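You operate a simulated robot arm through the tools that you are given. There is no shell and no other tool. Be economical: measure what you need, move in short steps, check, and stop when the job is done.

You run a simulated robot arm. Do the job below in one go: nothing can be reset, and whatever is moved stays where it is left.

JOB
Put the narrow teal bundle in the grey bowl. Put the white blue-cap bottle on the counter top away on the fourth board from the bottom of the wooden shelf unit. Close the top drawer. Put the green sock clip on the washer end of the table. Close the middle drawer. Open the colours drawer. Any order will do. Set down upright: white blue-cap bottle.
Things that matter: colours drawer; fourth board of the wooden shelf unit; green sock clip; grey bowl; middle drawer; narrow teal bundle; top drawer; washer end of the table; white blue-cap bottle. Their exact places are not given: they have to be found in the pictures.

The check looks at the end state, three seconds after you hand in, the way a careful person would. Anything else that was tipped, shoved, dropped, spilled or broken makes it a failure. Lids that push on must go on centred and level and be pressed home; caps that screw on are set level and turned clockwise until they are tight.

ROBOT AND FRAMES
A 6-joint arm with a two-finger parallel gripper on a trunk, on a base that drives. Base frame: it is fixed to the floor where the robot stands at the start and does not move with it; the origin is under the middle of the robot, x ahead of it, y to its left, z up; the surface under the hand at the start is at about z = 750. Lengths are in mm, angles in rad, forces in N, time in s.
Its first joint turns from -2.897 to 2.897 rad. Places, roughly: colours drawer [-2600, -3100, 700]; fourth board of the wooden shelf unit [-2500, -2300, 1100]; green sock clip (4x3x2 cm) [1600, -500, 800]; grey bowl (30x30x13 cm) [700, 300, 800]; middle drawer [2400, -100, 500]; narrow teal bundle (11x6x5 cm) [900, 0, 800]; top drawer [2400, -100, 700]; washer end of the table [600, 0, 800]; white blue-cap bottle [3000, -1750, 1000]. Payload 3.91 kg.
Tool frame: the origin (TCP) lies between the finger pads and is the grasp point; the fingertips stand 30 mm ahead of it; z points along the fingers, y is the line along which they close. Largest opening 110 mm; finger width 20, thickness 10; the body of the gripper, 48 by 112 mm, starts 55 mm behind the TCP.
Orientation is that of the tool frame in the base frame, as a unit quaternion [x, y, z, w]. With the fingers straight down and closing along the base's y, the tool's x points along the base's -x, its y along +y and its z along -z.

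CONTROLS
- The arm moves only by the tool servo_tool. Its argument "steps" is a list of rows, each a list of 7 numbers: the turn, a rotation vector about the tool's x, y, z in rad, then the shift along the tool's x, y, z in mm, then the gripper command, from -1 (shut) to 1 (fully open), values between in proportion. In form: [[ax, ay, az, tx, ty, tz, hand], ...]. A call has 1 to 8 rows; each row shifts and turns the commanded pose from where the row before left it, along the tool's axes as they then stand. Each row takes 0.2 s and may step no farther than 50 mm and 0.15 rad from the row before; otherwise, or with a gripper value out of range, the whole call is refused. Where a pose cannot be reached the arm comes as near as it can. A force on the tool above 40 N (or 10 N above the force at the start of the call, whichever is more), or a blocked arm, ends the call early, and 0.2 s more pass. Each finger travels about 153 mm/s and halts on what it meets, pressing with about 23 N; the grip force reading is that of the motor and also rises with nothing between the fingers. The clock runs only during rows and for 0.2 s after the last one: add rows that do not move to give the fingers time. It gives the time, the measured TCP pose, the force on the tool (base axes), the opening and the grip force at its end, in the units of the frame above (readings bear some noise), with the torque about the TCP (base axes, N m) and any sound that the robot's microphone picked up.
- Cameras (640 x 400 px; columns grow to the right, rows downward): "scene" is now at [201.9, 217.3, 1344.5]; the picture's right is [-0.24, -0.97, 0.00], its down [-0.77, 0.19, -0.61] and it looks along [0.59, -0.14, -0.79] (base axes); focal length 285 px, centre (320, 200). "wrist" rides on the gripper at [72, 17, -103] in the tool frame; the picture's right is [-0.23, 0.97, 0.00], its down [-0.76, -0.18, -0.62] and it looks along [-0.61, -0.14, 0.78] (tool axes); focal length 222 px, centre (320, 200).
- grab_frame(camera): a new picture of that camera. The clock stands still meanwhile.
- steer(legs): drives the robot by 1 to 6 legs, each [ahead, turn to the left] in mm and rad, along the robot's own axes; the way and the turn of a leg run together, so that a leg with both is an arc; at most 1500 mm and 3.142 rad a leg. The arm and the cameras ride along, it lands a little off, and it stops where it bumps. It gives what a move gives.
- head_to(pan, tilt): turns the head with the scene camera to pan (to the left, within 2.094 rad either way) and tilt (down, from -0.506 to 1.204), counted from straight ahead of the robot. It gives what a move gives.
- locate(camera, pixels): for up to 12 pixels [column, row] of the newest picture of that camera ("zoom" is the newest enlarged one), the place [x, y, z] in the base frame of the surface seen there, good to about 2 mm. The clock stands still meanwhile.
- close_up(camera, box): a new picture of the part [left, top, right, bottom] of that camera's present view, enlarged. The clock stands still meanwhile.
- hand_in(): hands the job in; it is judged then, once.

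Work in short steps. Measure before you move; look again where a grasp or a placing could have gone wrong, and mend it. You have 110 turns and 78 pictures in all, those below and enlarged ones among them. Open the gripper and draw the arm clear of the work before you hand the job in, unless the task says otherwise; then end with one line.

The tools are called after ">>>" as name(argument=value, ...) on one line, values as JSON. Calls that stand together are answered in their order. servo_tool: Moves the arm, as the interface text tells. Its arguments: {"type":"object","properties":{"steps":{"type":"array","items":{"type":"array","items":{"type":"number"}}}},"required":["steps"]} The other tools are called the same way: steer (legs) drives the base; head_to (pan, tilt) turns the head that bears the scene camera; grab_frame (camera) takes a picture; locate (camera, pixels) gives the place of the surface under pixels of a picture; close_up (camera, box) takes an enlarged picture of a part of a camera's view; hand_in () hands the job in.

At the start:

```text
clock: 0.0
position: [448.6, 309.3, 1116.2]
tcp_rot: [0.0, 1.0, 0.0, 0.0]
contact_force: [-0.9, -0.6, -0.7]
wrist_torque: [0.0, -0.01, -0.01]
grip_width: 110.1
gripper_force: 0.0
robot x, y, heading: [1.6, 1.0, 0.005]
head pan, tilt: [-0.239, 0.916]
```

scene: 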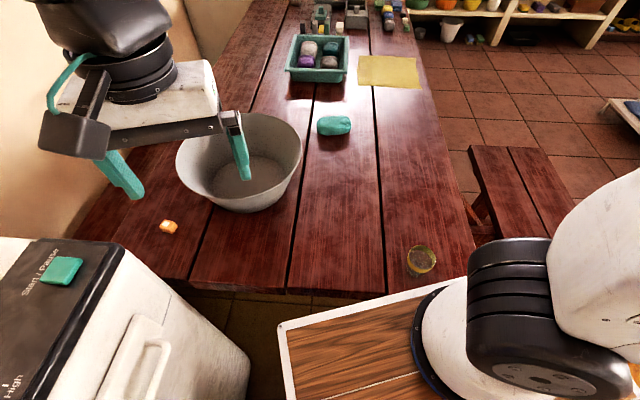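
wrist: 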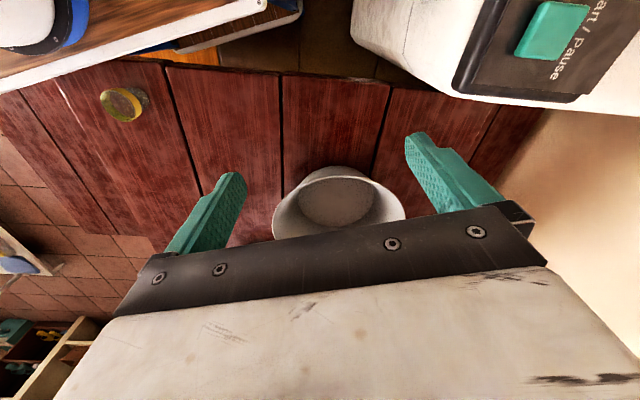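

The scene shows the teal bundle at (334,125), the bowl at (240,165), and the near end of the table. I'll measure these points and enlarge the far part of the table.

>>> locate(camera="scene", pixels=[[334, 125], [318, 126], [351, 126], [334, 117], [334, 135], [235, 172], [180, 165], [300, 150], [245, 115], [245, 210], [340, 260], [168, 227]])

>>> close_up(camera="scene", box=[260, 0, 460, 125])

>>> head_to(pan=-0.3, tilt=0.35)

>>> grab_frame(camera="scene")

```text
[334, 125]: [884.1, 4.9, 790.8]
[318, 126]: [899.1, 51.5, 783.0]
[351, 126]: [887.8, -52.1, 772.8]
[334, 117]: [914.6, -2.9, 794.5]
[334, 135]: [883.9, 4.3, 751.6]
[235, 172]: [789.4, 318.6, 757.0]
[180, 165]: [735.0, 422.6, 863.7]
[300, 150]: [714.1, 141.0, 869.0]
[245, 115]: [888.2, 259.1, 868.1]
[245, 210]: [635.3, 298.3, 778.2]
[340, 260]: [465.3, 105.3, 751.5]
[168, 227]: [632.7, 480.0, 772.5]
```

```text
3.20 times, centred on (360, 62) of scene
```

zoom: 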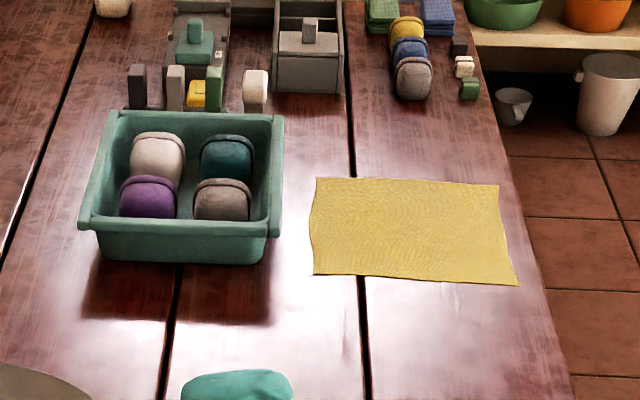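

```text
clock: 1.0
position: [448.2, 308.6, 1117.3]
tcp_rot: [0.0, 1.0, 0.0, -0.001]
contact_force: [0.2, 0.6, 0.2]
wrist_torque: [0.01, -0.02, -0.01]
grip_width: 110.1
gripper_force: 0.0
robot x, y, heading: [-0.4, -0.2, -0.002]
head pan, tilt: [-0.3, 0.351]
```

```text
74 pictures are left
```

scene: 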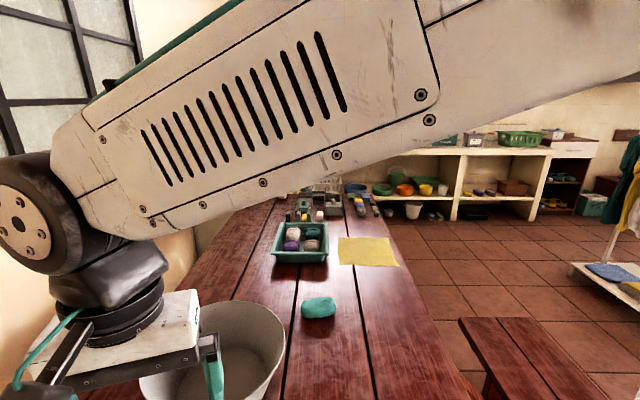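

The bundle lies along y, centred near (900,0), with its top at about z 795. I move above it at height, then turn the hand so that it closes along x.

>>> servo_tool(steps=[[0, 0, 0, -40, -28, 0, 1], [0, 0, 0, -40, -28, 0, 1], [0, 0, 0, -40, -28, 0, 1], [0, 0, 0, -40, -28, 0, 1], [0, 0, 0, -40, -28, 0, 1], [0, 0, 0, -40, -28, 0, 1], [0, 0, 0, -40, -28, 0, 1], [0, 0, 0, -40, -28, 0, 1]])

>>> servo_tool(steps=[[0, 0, 0, -40, -28, 0, 1], [0, 0, 0, -40, -28, 0, 1], [0, 0, 0, -40, -28, 0, 1], [0, 0, 0.15, 0, 0, 0, 1], [0, 0, 0.15, 0, 0, 20, 1], [0, 0, 0.15, 0, 0, 20, 1], [0, 0, 0.15, 0, 0, 20, 1], [0, 0, 0.15, 0, 0, 20, 1]])

>>> servo_tool(steps=[[0, 0, 0.15, 0, 0, 20, 1], [0, 0, 0.15, 0, 0, 20, 1], [0, 0, 0.15, 0, 0, 20, 1], [0, 0, 0.15, 0, 0, 20, 1], [0, 0, 0.15, 0, 0, 20, 1], [0, 0, 0.07, 0, 0, 20, 1], [0, 0, 0, 0, 0, 0, 1]])

>>> grab_frame(camera="wrist")

>>> grab_frame(camera="scene")

```text
clock: 2.8
position: [768.2, 86.1, 1116.3]
tcp_rot: [0.0, 1.0, 0.0, -0.001]
contact_force: [-0.4, -0.7, 0.1]
wrist_torque: [-0.01, -0.07, 0.04]
grip_width: 109.9
gripper_force: 0.0
robot x, y, heading: [-2.8, 2.5, -0.002]
head pan, tilt: [-0.3, 0.351]
```

```text
clock: 4.6
position: [888.7, 0.4, 1036.4]
tcp_rot: [0.367, 0.93, 0.0, 0.001]
contact_force: [-0.1, -0.1, -0.5]
wrist_torque: [0.0, -0.01, -0.01]
grip_width: 110.0
gripper_force: 0.0
robot x, y, heading: [3.0, 2.7, 0.001]
head pan, tilt: [-0.3, 0.351]
```

```text
clock: 6.2
position: [888.5, 0.8, 916.2]
tcp_rot: [0.707, 0.707, 0.0, 0.0]
contact_force: [0.1, -0.2, 0.0]
wrist_torque: [0.0, 0.01, -0.01]
grip_width: 110.2
gripper_force: 0.1
robot x, y, heading: [1.1, 1.8, 0.0]
head pan, tilt: [-0.3, 0.351]
```

```text
73 pictures are left
```

wrist: 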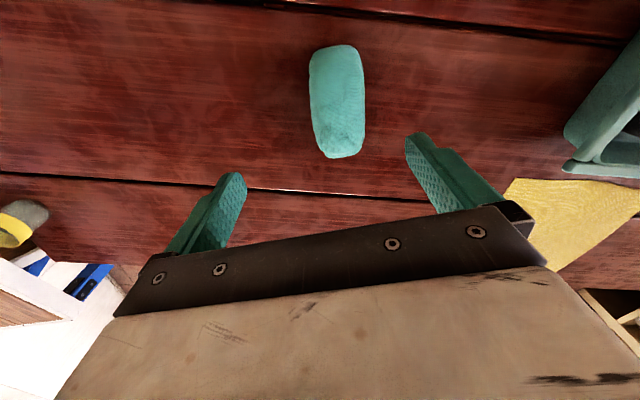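

```text
72 pictures are left
```

scene: 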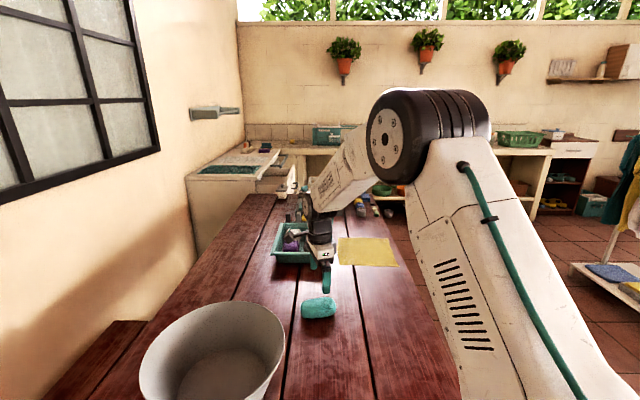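

The wrist picture shows the bundle at (337,102); I locate its edges.

>>> locate(camera="wrist", pixels=[[337, 102], [312, 105], [362, 100], [335, 48], [341, 154], [311, 75], [360, 75], [320, 135], [363, 130]])

```text
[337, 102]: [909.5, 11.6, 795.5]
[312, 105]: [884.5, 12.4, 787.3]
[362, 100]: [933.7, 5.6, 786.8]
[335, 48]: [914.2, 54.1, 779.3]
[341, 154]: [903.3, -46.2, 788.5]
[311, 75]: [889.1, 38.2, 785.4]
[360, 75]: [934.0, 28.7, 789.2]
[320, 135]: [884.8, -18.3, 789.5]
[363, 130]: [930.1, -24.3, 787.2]
```

Centre is about (909,4), turned 0.1 rad from y. I align, go down to z 785 and close.

>>> servo_tool(steps=[[0, 0, 0, 4, 20, 20, 1], [0, 0, 0.1, 0, 0, 0, 1], [0, 0, 0, 0, 0, 40, 1], [0, 0, 0, 0, 0, 40, 1], [0, 0, 0, 0, 0, 20, 1], [0, 0, 0, 0, 0, 12, 1], [0, 0, 0, 0, 0, 0, -1], [0, 0, 0, 0, 0, 0, -1]])

>>> servo_tool(steps=[[0, 0, 0, 0, 0, 0, -1], [0, 0, 0, 0, 0, -40, -1], [0, 0, 0, 0, 0, -40, -1], [0, 0, 0, 0, 0, -40, -1], [0, 0, 0, 0, 0, -40, -1], [0, 0, 0, 0, 0, -40, -1]])

```text
clock: 8.0
position: [910.3, 6.0, 784.1]
tcp_rot: [0.741, 0.671, 0.0, 0.001]
contact_force: [0.4, 0.5, -0.5]
wrist_torque: [-0.02, 0.01, -0.03]
grip_width: 54.5
gripper_force: 23.0
robot x, y, heading: [-2.9, 2.1, 0.0]
head pan, tilt: [-0.3, 0.351]
```

```text
clock: 9.4
position: [910.3, 5.8, 985.1]
tcp_rot: [0.741, 0.672, 0.0, -0.001]
contact_force: [-0.7, -0.6, -0.5]
wrist_torque: [-0.01, 0.0, -0.03]
grip_width: 54.5
gripper_force: 23.1
robot x, y, heading: [3.7, 0.8, -0.004]
head pan, tilt: [-0.3, 0.351]
```

Grip holds at 54.5 mm. I move over the bowl centre (747,280).

>>> servo_tool(steps=[[0, 0, 0, 36.6, -27.1, 0, -1], [0, 0, 0, 36.6, -27.1, 0, -1], [0, 0, 0, 36.6, -27.1, 0, -1], [0, 0, 0, 36.6, -27.1, 0, -1], [0, 0, 0, 36.6, -27.1, 0, -1], [0, 0, 0, 36.6, -27.1, 0, -1], [0, 0, 0, 36.6, -27.1, 0, -1], [0, 0, 0, 0, 0, 0, -1]])

>>> head_to(pan=0.2, tilt=0.8)

>>> grab_frame(camera="scene")

```text
clock: 11.2
position: [744.3, 279.4, 984.9]
tcp_rot: [0.741, 0.672, 0.001, 0.0]
contact_force: [-0.3, 0.1, -0.1]
wrist_torque: [-0.03, 0.0, -0.02]
grip_width: 54.1
gripper_force: 22.6
robot x, y, heading: [2.7, -0.2, -0.001]
head pan, tilt: [-0.3, 0.351]
```

```text
clock: 12.1
position: [744.6, 279.7, 985.4]
tcp_rot: [0.741, 0.672, 0.0, 0.0]
contact_force: [-0.6, -0.5, -0.5]
wrist_torque: [-0.03, -0.02, -0.01]
grip_width: 54.1
gripper_force: 23.1
robot x, y, heading: [1.3, -0.0, 0.001]
head pan, tilt: [0.201, 0.799]
```

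```text
71 pictures are left
```

scene: 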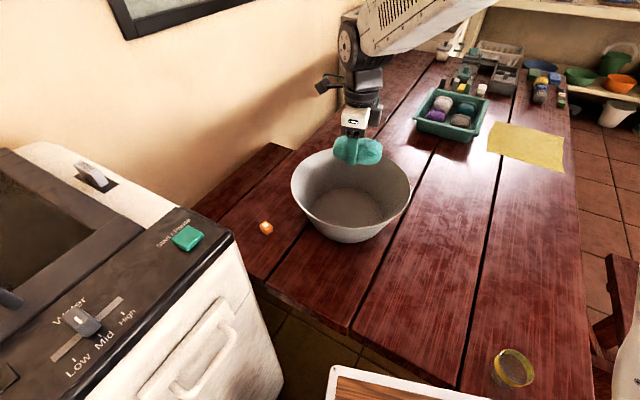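

The bundle is over the bowl. I lower it to about z 808, open part way and rise.

>>> servo_tool(steps=[[0, 0, 0, 0, 0, 45, -1], [0, 0, 0, 0, 0, 45, -1], [0, 0, 0, 0, 0, 40, -1], [0, 0, 0, 0, 0, 30, -1], [0, 0, 0, 0, 0, 17, -1], [0, 0, 0, 0, 0, 0, 0.4], [0, 0, 0, 0, 0, 0, 0.4], [0, 0, 0, 0, 0, -30, 0.4]])

>>> servo_tool(steps=[[0, 0, 0, 0, 0, -45, 0.4], [0, 0, 0, 0, 0, -45, 0.4], [0, 0, 0, 0, 0, -45, 0.4], [0, 0, 0, 0, 0, -45, 1], [0, 0, 0, 0, 0, -45, 1]])

>>> grab_frame(camera="scene")

```text
clock: 13.9
position: [745.6, 279.6, 837.7]
tcp_rot: [0.741, 0.672, 0.0, 0.0]
contact_force: [0.7, 0.1, -1.2]
wrist_torque: [-0.01, 0.0, -0.01]
grip_width: 76.8
gripper_force: 0.1
robot x, y, heading: [2.4, -1.7, 0.001]
head pan, tilt: [0.201, 0.799]
```

```text
clock: 15.1
position: [746.5, 279.0, 1062.4]
tcp_rot: [0.74, 0.672, 0.0, -0.001]
contact_force: [-0.2, -0.3, -0.3]
wrist_torque: [-0.03, 0.02, -0.03]
grip_width: 110.0
gripper_force: 0.1
robot x, y, heading: [-2.0, -1.6, 0.0]
head pan, tilt: [0.201, 0.799]
```

```text
70 pictures are left
```

scene: 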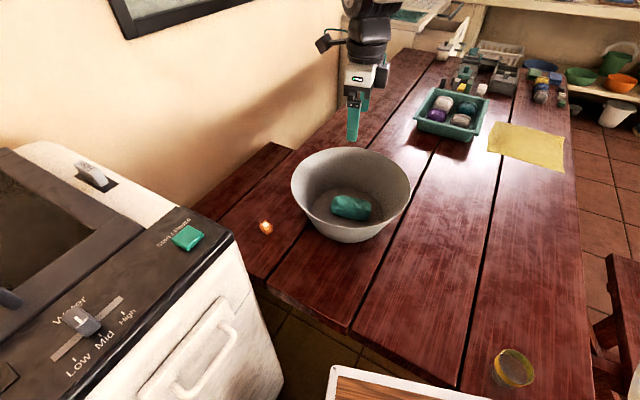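

The bundle is in the bowl. Now I look to the right to plan the drive.

>>> head_to(pan=-0.6, tilt=0.45)

>>> grab_frame(camera="scene")

>>> head_to(pan=-1.6, tilt=0.45)

>>> grab_frame(camera="scene")

```text
clock: 16.2
position: [746.9, 279.6, 1062.1]
tcp_rot: [0.74, 0.672, -0.001, 0.0]
contact_force: [0.5, -0.5, 0.0]
wrist_torque: [0.04, -0.02, 0.0]
grip_width: 110.0
gripper_force: 0.0
robot x, y, heading: [0.5, -2.4, 0.001]
head pan, tilt: [-0.6, 0.45]
```

```text
69 pictures are left
```

scene: 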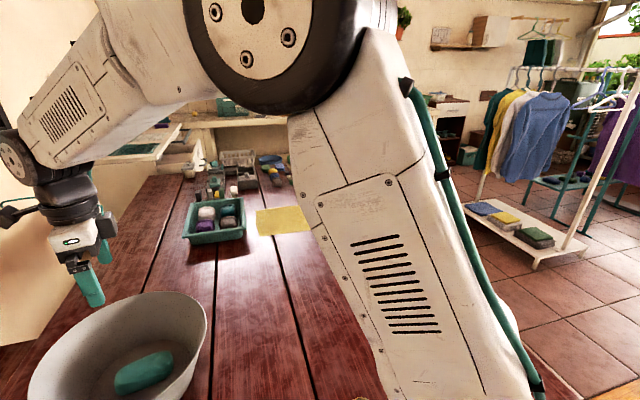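

```text
clock: 17.5
position: [746.2, 279.7, 1062.7]
tcp_rot: [0.742, 0.671, -0.001, 0.0]
contact_force: [0.8, -1.0, -0.6]
wrist_torque: [0.02, 0.03, 0.01]
grip_width: 110.1
gripper_force: 0.0
robot x, y, heading: [1.7, 0.1, 0.002]
head pan, tilt: [-1.6, 0.45]
```

```text
68 pictures are left
```

scene: 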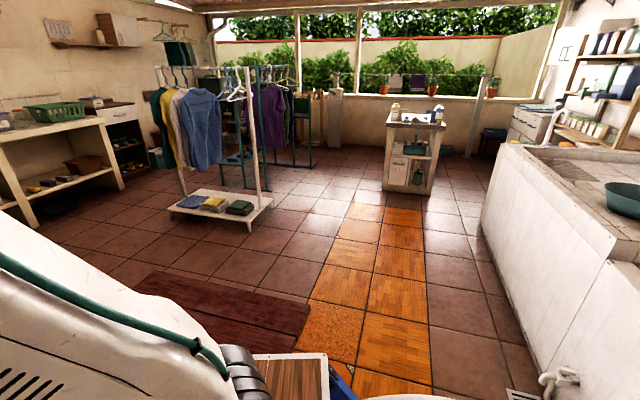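

I measure the floor plan: bench, rack base, cart, sink wall, and work shelves.

>>> locate(camera="scene", pixels=[[308, 300], [150, 275], [170, 212], [248, 232], [272, 203], [120, 190], [35, 228], [383, 188], [433, 193], [490, 240], [560, 340], [290, 345]])

>>> head_to(pan=-1.0, tilt=0.4)

>>> head_to(pan=-2.09, tilt=0.4)

>>> grab_frame(camera="scene")

```text
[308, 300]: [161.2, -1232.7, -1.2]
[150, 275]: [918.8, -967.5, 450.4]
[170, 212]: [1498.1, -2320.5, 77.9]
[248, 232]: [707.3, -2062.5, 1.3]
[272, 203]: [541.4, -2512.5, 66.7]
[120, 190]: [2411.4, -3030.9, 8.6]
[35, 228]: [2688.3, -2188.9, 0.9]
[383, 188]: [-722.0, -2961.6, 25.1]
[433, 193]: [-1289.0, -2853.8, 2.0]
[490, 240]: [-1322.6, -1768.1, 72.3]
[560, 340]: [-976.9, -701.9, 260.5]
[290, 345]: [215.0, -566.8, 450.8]
```

```text
clock: 18.5
position: [746.3, 280.0, 1062.1]
tcp_rot: [0.741, 0.672, -0.001, 0.0]
contact_force: [1.3, 0.2, 0.6]
wrist_torque: [0.04, -0.03, 0.0]
grip_width: 110.1
gripper_force: 0.1
robot x, y, heading: [1.5, 1.5, -0.002]
head pan, tilt: [-1.0, 0.4]
```

```text
clock: 19.8
position: [747.8, 279.1, 1062.3]
tcp_rot: [0.74, 0.672, 0.0, 0.0]
contact_force: [-0.4, -0.2, -0.1]
wrist_torque: [0.01, 0.01, -0.01]
grip_width: 110.1
gripper_force: 0.1
robot x, y, heading: [-0.9, -0.9, -0.001]
head pan, tilt: [-2.089, 0.4]
```

```text
67 pictures are left
```

scene: 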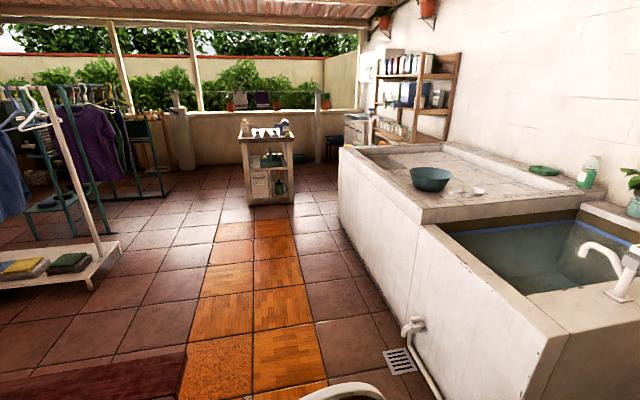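

Bench occupies x≈215–1000, y≈-567…-967; the rack base begins at y≈-2060. I'll fold the arm in front of the robot, then drive along y≈-1480 to the far side of the bench.

>>> servo_tool(steps=[[0, 0, 0, -42.5, -22.4, -8, 0], [0, 0, 0, -42.5, -22.4, -8, 0], [0, 0, 0, -42.5, -22.4, -8, 0], [0, 0, 0, -42.5, -22.4, -8, 0], [0, 0, 0, -42.5, -22.4, -8, 0], [0, 0, 0, -42.5, -22.4, -8, 0], [0, 0, 0, -42.5, -22.4, -8, 0], [0, 0, -0.1, 0, 0, 0, 0]])

>>> head_to(pan=0, tilt=0.6)

>>> steer(legs=[[0, -1.571], [1460, 0], [0, 1.571]])

>>> grab_frame(camera="scene")

```text
clock: 21.6
position: [559.9, -1.2, 1118.8]
tcp_rot: [0.706, 0.708, 0.0, 0.0]
contact_force: [0.2, 0.8, 0.5]
wrist_torque: [0.01, 0.01, -0.03]
grip_width: 54.9
gripper_force: 0.1
robot x, y, heading: [0.1, 3.0, -0.005]
head pan, tilt: [-2.089, 0.4]
```

```text
clock: 23.6
position: [560.2, -2.2, 1119.1]
tcp_rot: [0.706, 0.708, 0.0, 0.0]
contact_force: [0.2, 0.5, -0.8]
wrist_torque: [-0.01, 0.02, 0.0]
grip_width: 55.3
gripper_force: 0.1
robot x, y, heading: [0.2, 2.0, -0.0]
head pan, tilt: [0.0, 0.6]
```

```text
clock: 26.0
position: [402.9, -333.0, 1117.9]
tcp_rot: [0.902, 0.432, 0.0, 0.0]
contact_force: [-1.2, -1.0, 1.1]
wrist_torque: [0.01, -0.01, -0.03]
grip_width: 55.0
gripper_force: 0.0
robot x, y, heading: [-34.1, 13.9, -0.569]
head pan, tilt: [0.0, 0.6]
stopped in leg 1: the robot was blocked; the commanded pose is now the measured one
```

```text
66 pictures are left
```

scene: 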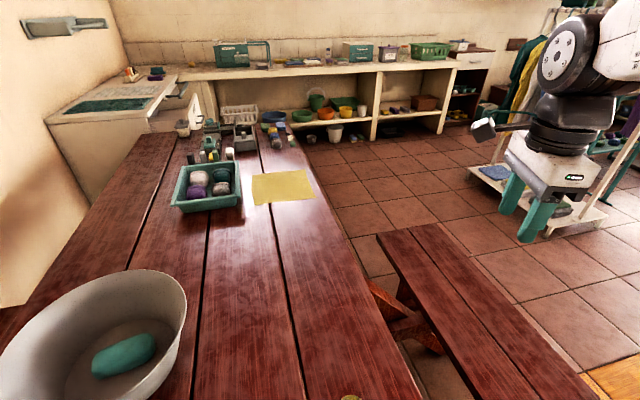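

The turn was blocked at heading -0.569. I look down around the base to see what it met.

>>> head_to(pan=-0.3, tilt=1.2)

>>> grab_frame(camera="scene")

>>> head_to(pan=1.2, tilt=1.1)

>>> grab_frame(camera="scene")

```text
clock: 27.0
position: [403.0, -332.4, 1119.6]
tcp_rot: [0.902, 0.433, 0.0, 0.0]
contact_force: [0.4, -0.2, 0.4]
wrist_torque: [-0.01, -0.01, -0.02]
grip_width: 54.9
gripper_force: 0.0
robot x, y, heading: [-39.6, 16.9, -0.57]
head pan, tilt: [-0.3, 1.201]
```

```text
65 pictures are left
```

scene: 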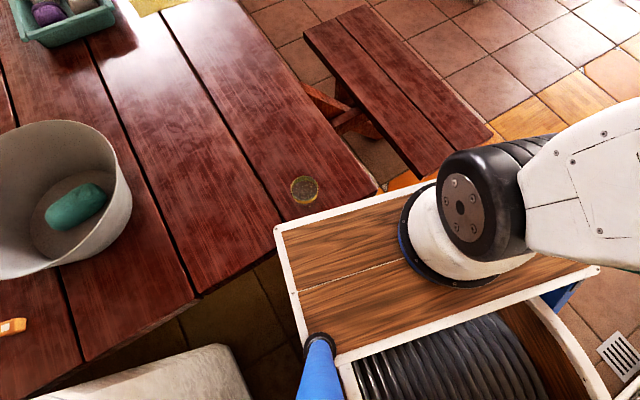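

```text
clock: 28.6
position: [403.0, -332.2, 1118.4]
tcp_rot: [0.902, 0.433, -0.001, 0.0]
contact_force: [-1.2, -1.0, -0.1]
wrist_torque: [-0.01, 0.0, -0.01]
grip_width: 55.0
gripper_force: 0.0
robot x, y, heading: [-32.8, 21.4, -0.561]
head pan, tilt: [1.201, 1.1]
```

```text
64 pictures are left
```

scene: 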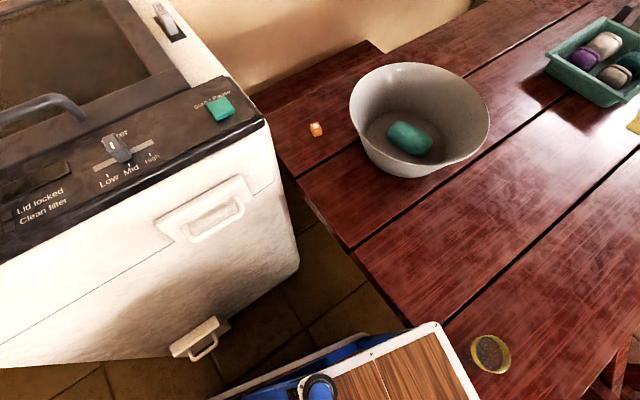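

The front-left corner of the base touches the table end. I measure the base's corners before backing up.

>>> locate(camera="scene", pixels=[[435, 326], [420, 345], [446, 325], [345, 246], [298, 262], [220, 395]])

>>> head_to(pan=-1.6, tilt=1.15)

>>> grab_frame(camera="scene")

>>> head_to(pan=2.09, tilt=0.8)

>>> grab_frame(camera="scene")

```text
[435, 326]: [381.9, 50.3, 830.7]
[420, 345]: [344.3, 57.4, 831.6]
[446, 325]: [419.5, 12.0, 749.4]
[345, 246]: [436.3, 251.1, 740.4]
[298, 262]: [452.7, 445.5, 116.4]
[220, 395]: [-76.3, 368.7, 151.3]
```

```text
clock: 31.1
position: [402.5, -332.6, 1119.0]
tcp_rot: [0.902, 0.432, 0.0, -0.001]
contact_force: [-0.4, -0.2, 0.1]
wrist_torque: [-0.01, 0.01, 0.03]
grip_width: 55.3
gripper_force: 0.1
robot x, y, heading: [-32.6, 17.9, -0.569]
head pan, tilt: [-1.6, 1.15]
```

```text
63 pictures are left
```

scene: 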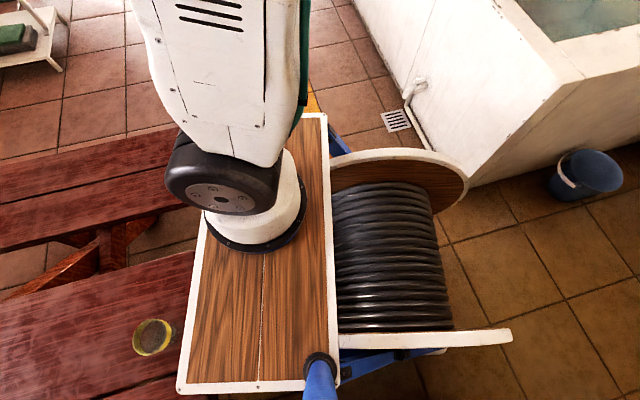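

```text
clock: 34.1
position: [403.2, -332.4, 1118.8]
tcp_rot: [0.902, 0.433, 0.0, 0.0]
contact_force: [-0.2, 0.3, -0.5]
wrist_torque: [0.01, -0.01, -0.02]
grip_width: 55.0
gripper_force: 0.1
robot x, y, heading: [-31.7, 19.7, -0.564]
head pan, tilt: [2.089, 0.799]
```

```text
62 pictures are left
```

scene: 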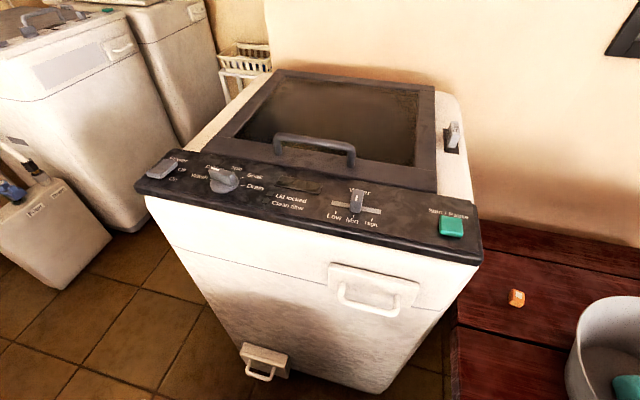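

The cart body extends about ±340 by ±250 mm. I turn back to +0.2, reverse 250 mm between washer and sink, then turn right and drive.

>>> head_to(pan=0, tilt=0.5)

>>> steer(legs=[[0, 0.768], [-250, 0], [0, -1.77], [1450, 0], [0, 1.571]])

>>> grab_frame(camera="scene")

```text
clock: 36.1
position: [403.6, -332.2, 1118.1]
tcp_rot: [0.901, 0.433, 0.0, 0.0]
contact_force: [0.1, 0.5, -0.5]
wrist_torque: [0.0, 0.02, 0.0]
grip_width: 55.2
gripper_force: 0.0
robot x, y, heading: [-34.9, 20.0, -0.565]
head pan, tilt: [0.0, 0.499]
```

```text
clock: 38.6
position: [510.2, 92.0, 1118.1]
tcp_rot: [0.681, 0.732, -0.008, 0.014]
contact_force: [0.1, -0.9, 1.1]
wrist_torque: [0.03, -0.01, 0.01]
grip_width: 55.0
gripper_force: 0.1
robot x, y, heading: [-42.7, 17.8, 0.151]
head pan, tilt: [0.0, 0.499]
stopped in leg 1: the robot was blocked; the commanded pose is now the measured one
```

```text
61 pictures are left
```

scene: 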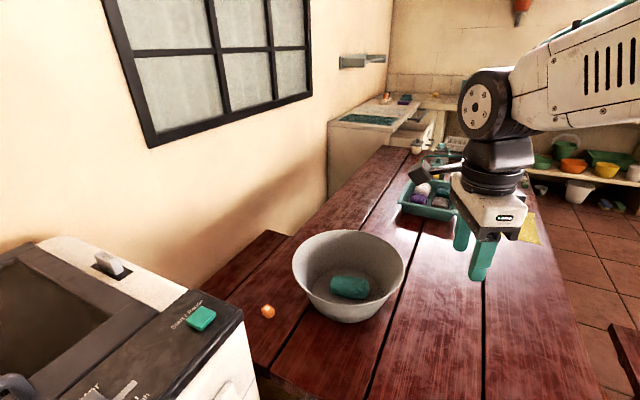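

Blocked at 0.151 (likely the washer corner). I reverse nearly straight, then swing right in two parts.

>>> steer(legs=[[0, -0.1], [-200, 0], [0, -0.65], [170, 0], [0, -0.971], [1385, 0]])

>>> grab_frame(camera="scene")

```text
clock: 48.7
position: [-80.3, -1083.7, 1113.2]
tcp_rot: [0.999, -0.037, -0.026, 0.003]
contact_force: [-0.3, -1.0, -1.6]
wrist_torque: [0.06, 0.02, 0.0]
grip_width: 55.2
gripper_force: 0.0
robot x, y, heading: [-121.2, -525.9, -1.523]
head pan, tilt: [0.0, 0.499]
stopped in leg 6: the robot was blocked; the commanded pose is now the measured one
```

```text
60 pictures are left
```

scene: 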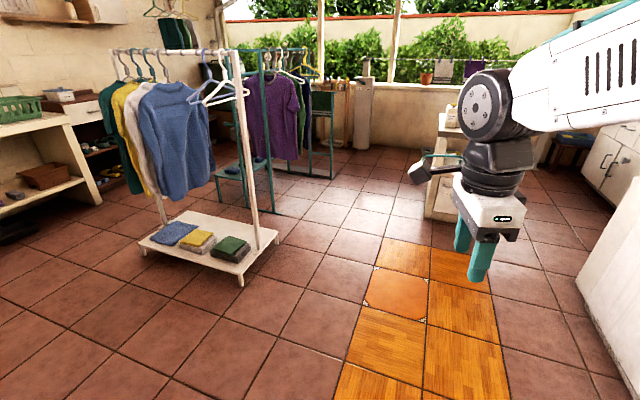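

Blocked again at y=-526; I look down left and right.

>>> head_to(pan=0.5, tilt=1.2)

>>> grab_frame(camera="scene")

>>> locate(camera="scene", pixels=[[320, 200], [320, 100], [200, 200], [320, 300]])

```text
clock: 49.8
position: [-80.6, -1083.4, 1113.9]
tcp_rot: [0.999, -0.037, -0.026, 0.003]
contact_force: [0.5, 0.5, 0.4]
wrist_torque: [-0.01, -0.01, -0.03]
grip_width: 55.1
gripper_force: 0.1
robot x, y, heading: [-121.7, -526.7, -1.52]
head pan, tilt: [0.499, 1.201]
```

```text
59 pictures are left
```

scene: 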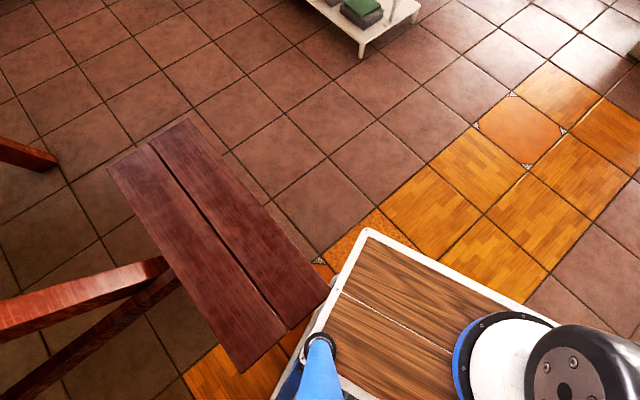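

```text
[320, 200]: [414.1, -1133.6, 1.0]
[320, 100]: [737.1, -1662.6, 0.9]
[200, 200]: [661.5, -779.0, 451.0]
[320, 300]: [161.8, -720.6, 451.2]
```

The bench's end corner touches the cart's left side. I back up, angle away right, pass, then turn to face +x.

>>> steer(legs=[[-200, 0], [0, -0.36], [1180, 0], [0, 1.88]])

>>> head_to(pan=0, tilt=0.5)

>>> grab_frame(camera="scene")

```text
clock: 62.6
position: [60.8, -1448.3, 1114.0]
tcp_rot: [0.75, 0.661, -0.017, 0.019]
contact_force: [0.0, 0.8, 0.0]
wrist_torque: [-0.02, -0.01, 0.0]
grip_width: 55.3
gripper_force: 0.0
robot x, y, heading: [-492.7, -1462.8, 0.0]
head pan, tilt: [0.499, 1.201]
```

```text
clock: 63.7
position: [61.9, -1448.3, 1114.3]
tcp_rot: [0.75, 0.661, -0.016, 0.019]
contact_force: [-0.6, -0.4, -0.3]
wrist_torque: [0.01, 0.04, 0.01]
grip_width: 55.1
gripper_force: 0.0
robot x, y, heading: [-491.2, -1461.0, -0.002]
head pan, tilt: [0.0, 0.499]
```

```text
58 pictures are left
```

scene: 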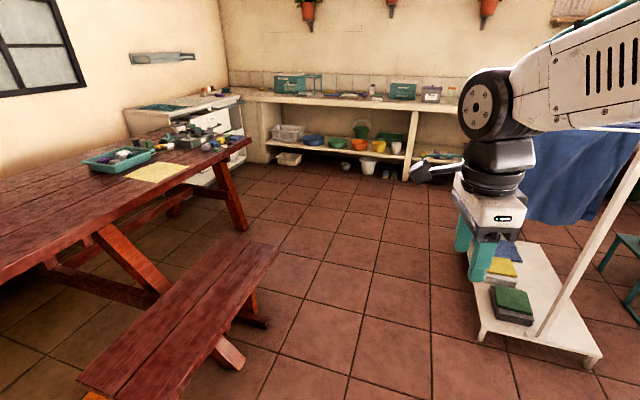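

Clear view. I measure the corridor and the far area: rack base (480,340), bench end (275,250), table's far leg (240,225), counter front (400,180), cabinet (215,150).

>>> locate(camera="scene", pixels=[[478, 338], [500, 250], [277, 250], [242, 228], [250, 140], [405, 181], [265, 160], [232, 185], [225, 120], [600, 355], [215, 155], [240, 100]])

>>> close_up(camera="scene", box=[80, 60, 320, 210])

```text
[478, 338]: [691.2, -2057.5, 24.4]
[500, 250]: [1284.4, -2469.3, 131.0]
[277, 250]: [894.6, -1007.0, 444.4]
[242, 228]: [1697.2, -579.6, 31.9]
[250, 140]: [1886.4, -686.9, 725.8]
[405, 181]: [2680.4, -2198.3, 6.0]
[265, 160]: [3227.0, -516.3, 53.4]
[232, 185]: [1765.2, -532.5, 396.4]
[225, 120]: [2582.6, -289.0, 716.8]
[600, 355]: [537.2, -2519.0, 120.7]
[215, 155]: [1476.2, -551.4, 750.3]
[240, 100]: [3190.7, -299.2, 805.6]
```

```text
2.67 times, centred on (200, 135) of scene
```

zoom: 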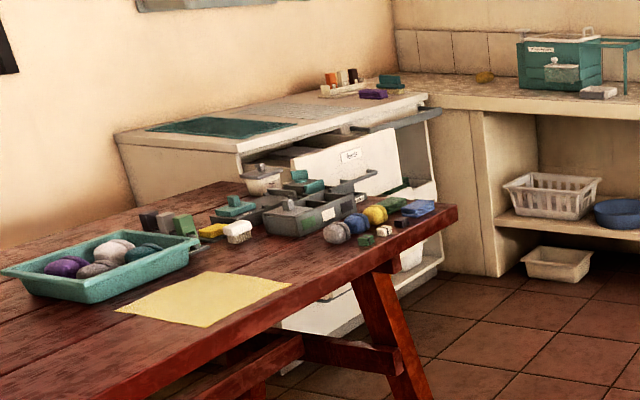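

The room is turned by about -0.31 rad. I drive up the corridor to stand facing the table edge near the clip.

>>> steer(legs=[[0, -0.111], [900, 0], [832, 0], [0, 1.372]])

>>> head_to(pan=0, tilt=0.6)

>>> grab_frame(camera="scene")

```text
clock: 76.4
position: [1386.2, -1124.2, 1114.9]
tcp_rot: [0.218, 0.976, -0.001, 0.026]
contact_force: [-0.9, -0.1, 0.0]
wrist_torque: [-0.04, -0.01, 0.02]
grip_width: 55.2
gripper_force: 0.1
robot x, y, heading: [1228.2, -1654.8, 1.259]
head pan, tilt: [0.0, 0.499]
```

```text
clock: 77.0
position: [1386.5, -1123.5, 1114.8]
tcp_rot: [0.219, 0.975, -0.003, 0.025]
contact_force: [-0.7, -0.4, -0.4]
wrist_torque: [-0.03, -0.02, 0.0]
grip_width: 55.1
gripper_force: 0.0
robot x, y, heading: [1225.5, -1658.6, 1.255]
head pan, tilt: [0.0, 0.6]
```

```text
56 pictures are left
```

scene: 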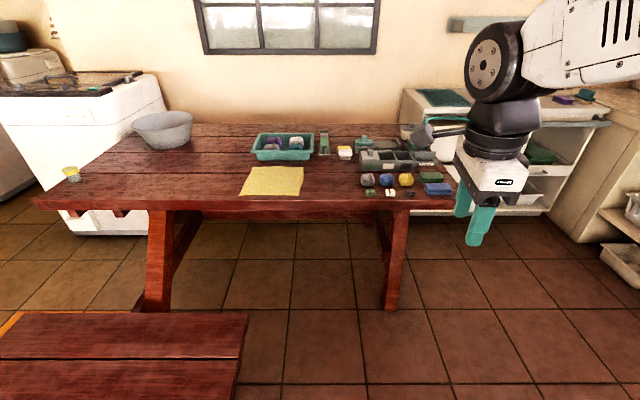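

Good. I zoom on the table's right end and locate the clip.

>>> close_up(camera="scene", box=[330, 120, 470, 207])

>>> locate(camera="scene", pixels=[[371, 194], [390, 192], [408, 193], [368, 180], [386, 180], [405, 180], [100, 185], [200, 185], [70, 173]])

```text
4.57 times, centred on (400, 164) of scene
```

zoom: 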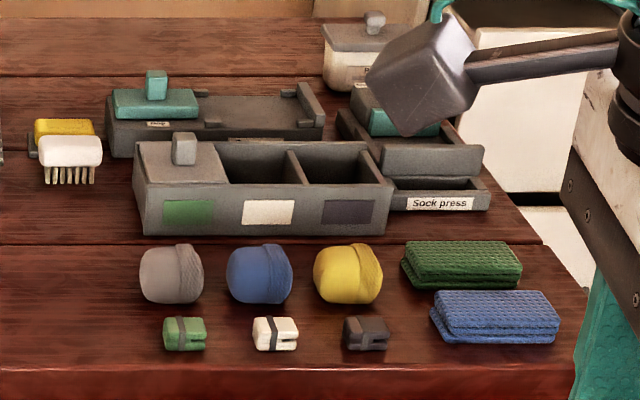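

```text
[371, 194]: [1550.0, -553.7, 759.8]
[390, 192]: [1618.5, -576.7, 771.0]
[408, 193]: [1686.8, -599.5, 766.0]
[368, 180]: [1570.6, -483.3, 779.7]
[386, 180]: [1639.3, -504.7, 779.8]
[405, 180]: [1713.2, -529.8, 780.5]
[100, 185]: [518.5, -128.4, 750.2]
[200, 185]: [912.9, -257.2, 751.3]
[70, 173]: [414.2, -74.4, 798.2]
```

The arm mount sits well ahead of the robot's centre, so the clip at about (1552,-548) is in reach from here. I measure the clip in the zoom and level/rotate the tool so it closes along the table's length.

>>> locate(camera="zoom", pixels=[[184, 321], [175, 342], [195, 342], [184, 335], [166, 335], [203, 335], [275, 321], [252, 335]])

>>> servo_tool(steps=[[0.009, 0.051, 0, 0, 0, 0, 0.2], [0, 0, -0.15, 0, 0, 0, 0.2], [0, 0, -0.15, 0, 0, 0, 0.2], [0, 0, -0.15, 0, 0, 0, 0.2], [0, 0, -0.15, 0, 0, 0, 0.2], [0, 0, -0.15, 0, 0, 0, 0.2], [0, 0, -0.15, 0, 0, 0, 0.2], [0, 0, -0.15, 0, 0, 0, 0.2]])

>>> servo_tool(steps=[[0, 0, -0.15, 0, 0, 0, 0.2], [0, 0, -0.15, 0, 0, 0, 0.2], [0, 0, -0.15, 0, 0, 0, 0.2], [0, 0, -0.15, 0, 0, 0, 0.2], [0, 0, -0.05, 0, 0, 0, 0.2], [0, 0, 0, 0, 0, 0, 0.2]])

```text
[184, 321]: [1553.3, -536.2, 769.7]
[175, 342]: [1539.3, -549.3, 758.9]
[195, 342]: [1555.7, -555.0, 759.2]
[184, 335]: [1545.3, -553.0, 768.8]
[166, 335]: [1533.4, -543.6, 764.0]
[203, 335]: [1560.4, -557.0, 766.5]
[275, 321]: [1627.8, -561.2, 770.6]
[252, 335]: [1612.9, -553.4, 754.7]
```

```text
clock: 78.8
position: [1388.1, -1123.7, 1114.5]
tcp_rot: [-0.301, 0.954, 0.0, -0.001]
contact_force: [0.3, 0.1, 0.0]
wrist_torque: [0.01, 0.01, -0.03]
grip_width: 66.2
gripper_force: 0.0
robot x, y, heading: [1225.1, -1657.1, 1.251]
head pan, tilt: [0.0, 0.6]
```

```text
clock: 80.2
position: [1386.0, -1123.2, 1114.3]
tcp_rot: [-0.589, 0.808, 0.001, -0.001]
contact_force: [-0.1, -0.5, 0.4]
wrist_torque: [0.01, 0.03, -0.01]
grip_width: 66.0
gripper_force: 0.0
robot x, y, heading: [1226.3, -1655.6, 1.253]
head pan, tilt: [0.0, 0.6]
```

I move to 900 mm height above the clip and look with the wrist camera.

>>> servo_tool(steps=[[0, 0, 0, -46, 1.8, 16, 0.2], [0, 0, 0, -46, 1.8, 16, 0.2], [0, 0, 0, -46, 1.8, 16, 0.2], [0, 0, 0, -46, 1.8, 16, 0.2], [0, 0, 0, -46, 1.8, 16, 0.2], [0, 0, 0, -46, 1.8, 16, 0.2], [0, 0, 0, -46, 1.8, 16, 0.2], [0, 0, 0, -46, 1.8, 16, 0.2]])

>>> servo_tool(steps=[[0, 0, 0, -47, 1.8, 16, 0.2], [0, 0, 0, -47, 1.8, 16, 0.2], [0, 0, 0, -47, 1.8, 16, 0.2], [0, 0, 0, -47, 1.8, 16, 0.2], [0, 0, 0, -47, 1.8, 16, 0.2], [0, 0, 0, 0, 0, 16, 0.2]])

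>>> grab_frame(camera="wrist")

```text
clock: 82.0
position: [1486.9, -769.2, 986.4]
tcp_rot: [-0.589, 0.808, 0.001, 0.0]
contact_force: [-0.1, 0.1, 0.6]
wrist_torque: [0.02, -0.01, 0.01]
grip_width: 65.9
gripper_force: 0.1
robot x, y, heading: [1227.8, -1655.6, 1.252]
head pan, tilt: [0.0, 0.6]
```

```text
clock: 83.4
position: [1532.4, -606.4, 891.9]
tcp_rot: [-0.589, 0.808, 0.001, 0.0]
contact_force: [0.5, 0.5, 0.7]
wrist_torque: [0.0, -0.02, 0.0]
grip_width: 66.1
gripper_force: 0.1
out of reach, approached as far as the arm can: row 4, 5
robot x, y, heading: [1227.8, -1655.0, 1.25]
head pan, tilt: [0.0, 0.6]
```

```text
54 pictures are left
```

wrist: 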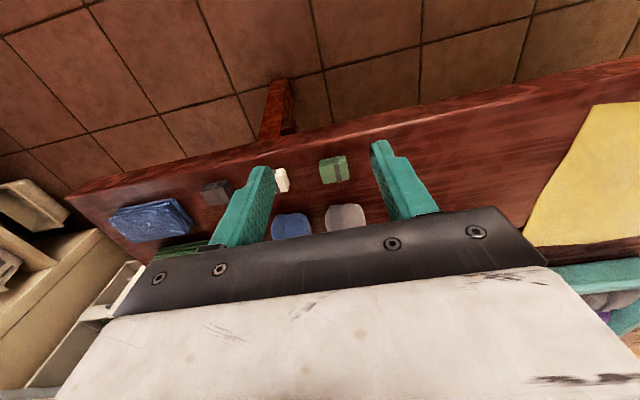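

At the reach limit. I draw the arm back 160 mm, then drive 200 mm ahead.

>>> servo_tool(steps=[[0, 0, 0, 40, 0, -10, 0.2], [0, 0, 0, 40, 0, -10, 0.2], [0, 0, 0, 40, 0, -10, 0.2], [0, 0, 0, 40, 0, -10, 0.2]])

>>> steer(legs=[[200, 0]])

>>> grab_frame(camera="wrist")

```text
clock: 84.4
position: [1484.3, -757.9, 931.6]
tcp_rot: [-0.59, 0.808, 0.0, -0.002]
contact_force: [0.8, -0.3, -0.6]
wrist_torque: [-0.02, 0.01, -0.03]
grip_width: 66.2
gripper_force: 0.1
robot x, y, heading: [1230.0, -1655.4, 1.253]
head pan, tilt: [0.0, 0.6]
```

```text
clock: 86.0
position: [1544.9, -567.2, 931.8]
tcp_rot: [-0.588, 0.809, 0.0, -0.001]
contact_force: [0.1, 0.4, -0.8]
wrist_torque: [0.01, -0.01, 0.01]
grip_width: 66.6
gripper_force: 0.1
robot x, y, heading: [1292.2, -1464.8, 1.255]
head pan, tilt: [0.0, 0.6]
```

```text
53 pictures are left
```

wrist: 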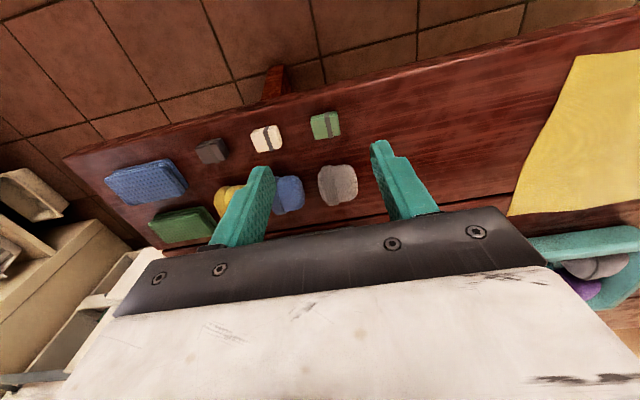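

>>> locate(camera="wrist", pixels=[[327, 125], [312, 127], [341, 124], [325, 113], [330, 136], [312, 117], [337, 113], [316, 138], [341, 134]])

>>> close_up(camera="wrist", box=[240, 80, 400, 180])

```text
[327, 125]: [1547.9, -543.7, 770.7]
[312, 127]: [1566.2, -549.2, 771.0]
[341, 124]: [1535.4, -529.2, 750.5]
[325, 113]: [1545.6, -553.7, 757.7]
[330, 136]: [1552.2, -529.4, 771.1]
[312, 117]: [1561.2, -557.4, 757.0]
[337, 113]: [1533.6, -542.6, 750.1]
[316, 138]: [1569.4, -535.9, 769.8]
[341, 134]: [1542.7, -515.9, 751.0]
```

```text
4.00 times, centred on (320, 130) of wrist
```

zoom: 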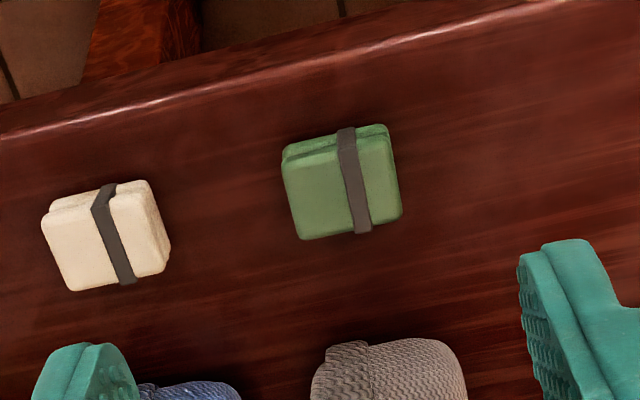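

>>> locate(camera="zoom", pixels=[[290, 168], [303, 233], [396, 212], [380, 145], [343, 190]])

```text
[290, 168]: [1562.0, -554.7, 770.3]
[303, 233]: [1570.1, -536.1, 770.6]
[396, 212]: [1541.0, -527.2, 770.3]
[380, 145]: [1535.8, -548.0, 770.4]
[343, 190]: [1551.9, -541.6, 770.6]
```

Clip centre (1552,-541.5), aligned. I go down and close.

>>> servo_tool(steps=[[0, 0, 0, -26.5, 1.2, 20, 0.2], [0, 0, 0, 0, 0, 40, 0.2], [0, 0, 0, 0, 0, 40, 0.2], [0, 0, 0, 0, 0, 30, 0.2], [0, 0, 0, 0, 0, 17, 0.2], [0, 0, 0, 0, 0, 0, 0.2], [0, 0, 0, 0, 0, 0, -1], [0, 0, 0, 0, 0, 0, -1]])

>>> servo_tool(steps=[[0, 0, 0, 0, 0, -20, -1], [0, 0, 0, 0, 0, -40, -1], [0, 0, 0, 0, 0, -40, -1], [0, 0, 0, 20, 0, -40, -1], [0, 0, 0, 30, 0, -40, -1], [0, 0, 0, 30, 0, -40, -1], [0, 0, 0, 0, 0, 0, -1]])

>>> grab_frame(camera="wrist")

```text
clock: 87.8
position: [1552.1, -542.4, 784.8]
tcp_rot: [-0.589, 0.808, 0.0, -0.001]
contact_force: [0.2, -0.2, 0.8]
wrist_torque: [-0.04, -0.02, 0.02]
grip_width: 32.7
gripper_force: 23.6
robot x, y, heading: [1290.9, -1462.4, 1.254]
head pan, tilt: [0.0, 0.6]
```

```text
clock: 89.4
position: [1527.3, -618.7, 1005.9]
tcp_rot: [-0.589, 0.808, 0.0, -0.001]
contact_force: [-1.0, -0.2, 0.2]
wrist_torque: [-0.04, -0.01, -0.02]
grip_width: 33.0
gripper_force: 22.8
robot x, y, heading: [1287.8, -1465.9, 1.257]
head pan, tilt: [0.0, 0.6]
```

```text
51 pictures are left
```

wrist: 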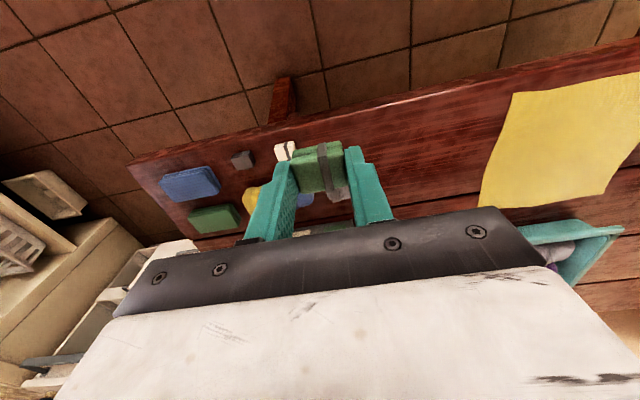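

Clip is held. I jog the base to line up at u≈1470 (past the bench end) and drive in close to the table edge, so the washer end is in reach.

>>> steer(legs=[[0, -0.9], [-262, 0], [0, 0.903]])

>>> head_to(pan=0.7, tilt=0.9)

>>> grab_frame(camera="scene")

```text
clock: 96.0
position: [1267.4, -705.7, 1006.3]
tcp_rot: [-0.596, 0.803, 0.0, -0.001]
contact_force: [0.4, 0.0, -0.7]
wrist_torque: [0.02, -0.01, 0.02]
grip_width: 32.8
gripper_force: 22.9
robot x, y, heading: [1046.0, -1556.1, 1.274]
head pan, tilt: [0.0, 0.6]
```

```text
clock: 97.0
position: [1267.9, -705.3, 1005.4]
tcp_rot: [-0.596, 0.803, 0.0, -0.001]
contact_force: [-0.2, 0.1, 0.2]
wrist_torque: [-0.01, -0.02, -0.04]
grip_width: 33.0
gripper_force: 22.8
robot x, y, heading: [1042.4, -1556.2, 1.275]
head pan, tilt: [0.7, 0.901]
```

```text
50 pictures are left
```

scene: 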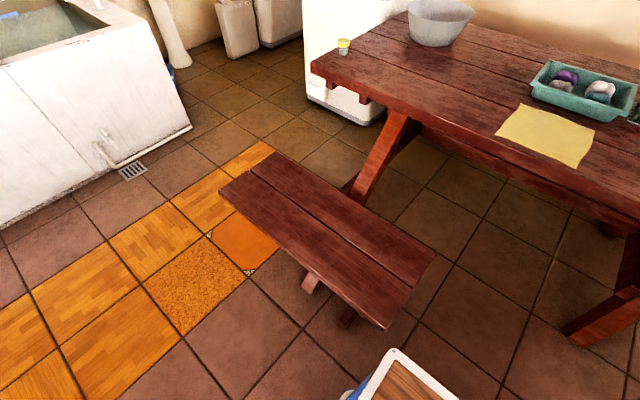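

>>> locate(camera="scene", pixels=[[385, 327], [432, 253], [221, 188], [314, 62], [395, 352], [262, 156], [500, 140], [390, 100], [470, 60]])

```text
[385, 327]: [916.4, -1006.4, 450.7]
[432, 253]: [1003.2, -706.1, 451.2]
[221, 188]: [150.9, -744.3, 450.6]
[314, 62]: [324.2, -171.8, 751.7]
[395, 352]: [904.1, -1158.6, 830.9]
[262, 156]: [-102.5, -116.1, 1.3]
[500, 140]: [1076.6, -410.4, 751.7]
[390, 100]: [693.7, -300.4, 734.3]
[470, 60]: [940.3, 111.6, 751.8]
```

Bench end lies at u≈1175. I turn slightly right and drive in 713 mm.

>>> steer(legs=[[0, -0.055], [713, 0]])

>>> head_to(pan=0.9, tilt=0.7)

>>> grab_frame(camera="scene")

```text
clock: 101.3
position: [1557.7, -50.9, 1005.3]
tcp_rot: [-0.575, 0.818, 0.0, -0.001]
contact_force: [0.6, -0.1, 0.2]
wrist_torque: [0.01, 0.01, -0.01]
grip_width: 32.7
gripper_force: 23.0
robot x, y, heading: [1289.6, -884.6, 1.221]
head pan, tilt: [0.7, 0.901]
```

```text
clock: 102.1
position: [1557.6, -50.5, 1005.6]
tcp_rot: [-0.574, 0.819, 0.0, 0.0]
contact_force: [0.3, -1.1, 0.7]
wrist_torque: [0.03, 0.01, -0.04]
grip_width: 32.8
gripper_force: 22.8
robot x, y, heading: [1291.8, -888.5, 1.223]
head pan, tilt: [0.901, 0.7]
```

```text
49 pictures are left
```

scene: 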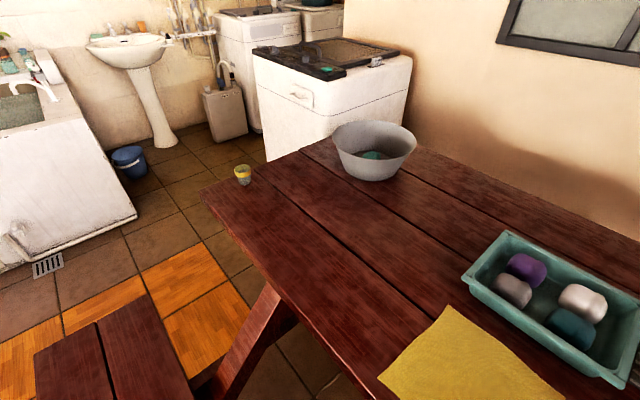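

In place. I carry the clip left over the table to about (653,-125).

>>> servo_tool(steps=[[0, 0, 0, 19.9, 43.4, 0, -1], [0, 0, 0, 19.9, 43.4, 0, -1], [0, 0, 0, 19.9, 43.4, 0, -1], [0, 0, 0, 19.9, 43.4, 0, -1], [0, 0, 0, 19.9, 43.4, 0, -1], [0, 0, 0, 19.9, 43.4, 0, -1], [0, 0, 0, 19.9, 43.4, 0, -1], [0, 0, 0, 19.9, 43.4, 0, -1]])

>>> servo_tool(steps=[[0, 0, 0, 19.9, 43.4, 0, -1], [0, 0, 0, 19.9, 43.4, 0, -1], [0, 0, 0, 19.9, 43.4, 0, -1], [0, 0, 0, 19.9, 43.4, 0, -1], [0, 0, 0, 19.9, 43.4, 0, -1], [0, 0, 0, 19.9, 43.4, 0, -1], [0, 0, 0, 19.9, 43.4, 0, -1], [0, 0, 0, 19.9, 43.4, 0, -1]])

>>> servo_tool(steps=[[0, 0, 0, 19.9, 43.4, 20, -1], [0, 0, 0, 19.9, 43.4, 20, -1], [0, 0, 0, 19.9, 43.4, 20, -1], [0, 0, 0, 0, 0, 40, -1], [0, 0, 0, 0, 0, 0, -1]])

>>> grab_frame(camera="scene")

```text
clock: 103.9
position: [1176.4, -81.4, 1005.9]
tcp_rot: [-0.574, 0.819, 0.001, -0.001]
contact_force: [0.6, 0.1, -0.9]
wrist_torque: [-0.01, 0.07, 0.03]
grip_width: 33.0
gripper_force: 22.8
robot x, y, heading: [1288.6, -884.1, 1.218]
head pan, tilt: [0.901, 0.7]
```

```text
clock: 105.7
position: [796.5, -114.4, 1007.5]
tcp_rot: [-0.573, 0.819, 0.0, -0.001]
contact_force: [0.3, -0.9, 0.7]
wrist_torque: [0.02, 0.04, -0.04]
grip_width: 33.0
gripper_force: 23.3
robot x, y, heading: [1287.4, -882.3, 1.221]
head pan, tilt: [0.901, 0.7]
```

```text
refused: row 1 steps farther than a row can; nothing moved
```

```text
48 pictures are left
```

scene: 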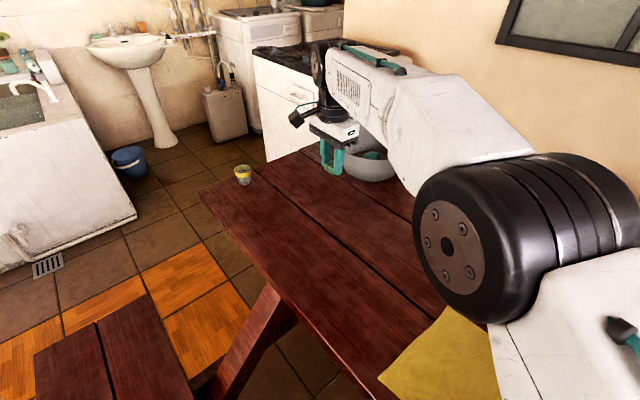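

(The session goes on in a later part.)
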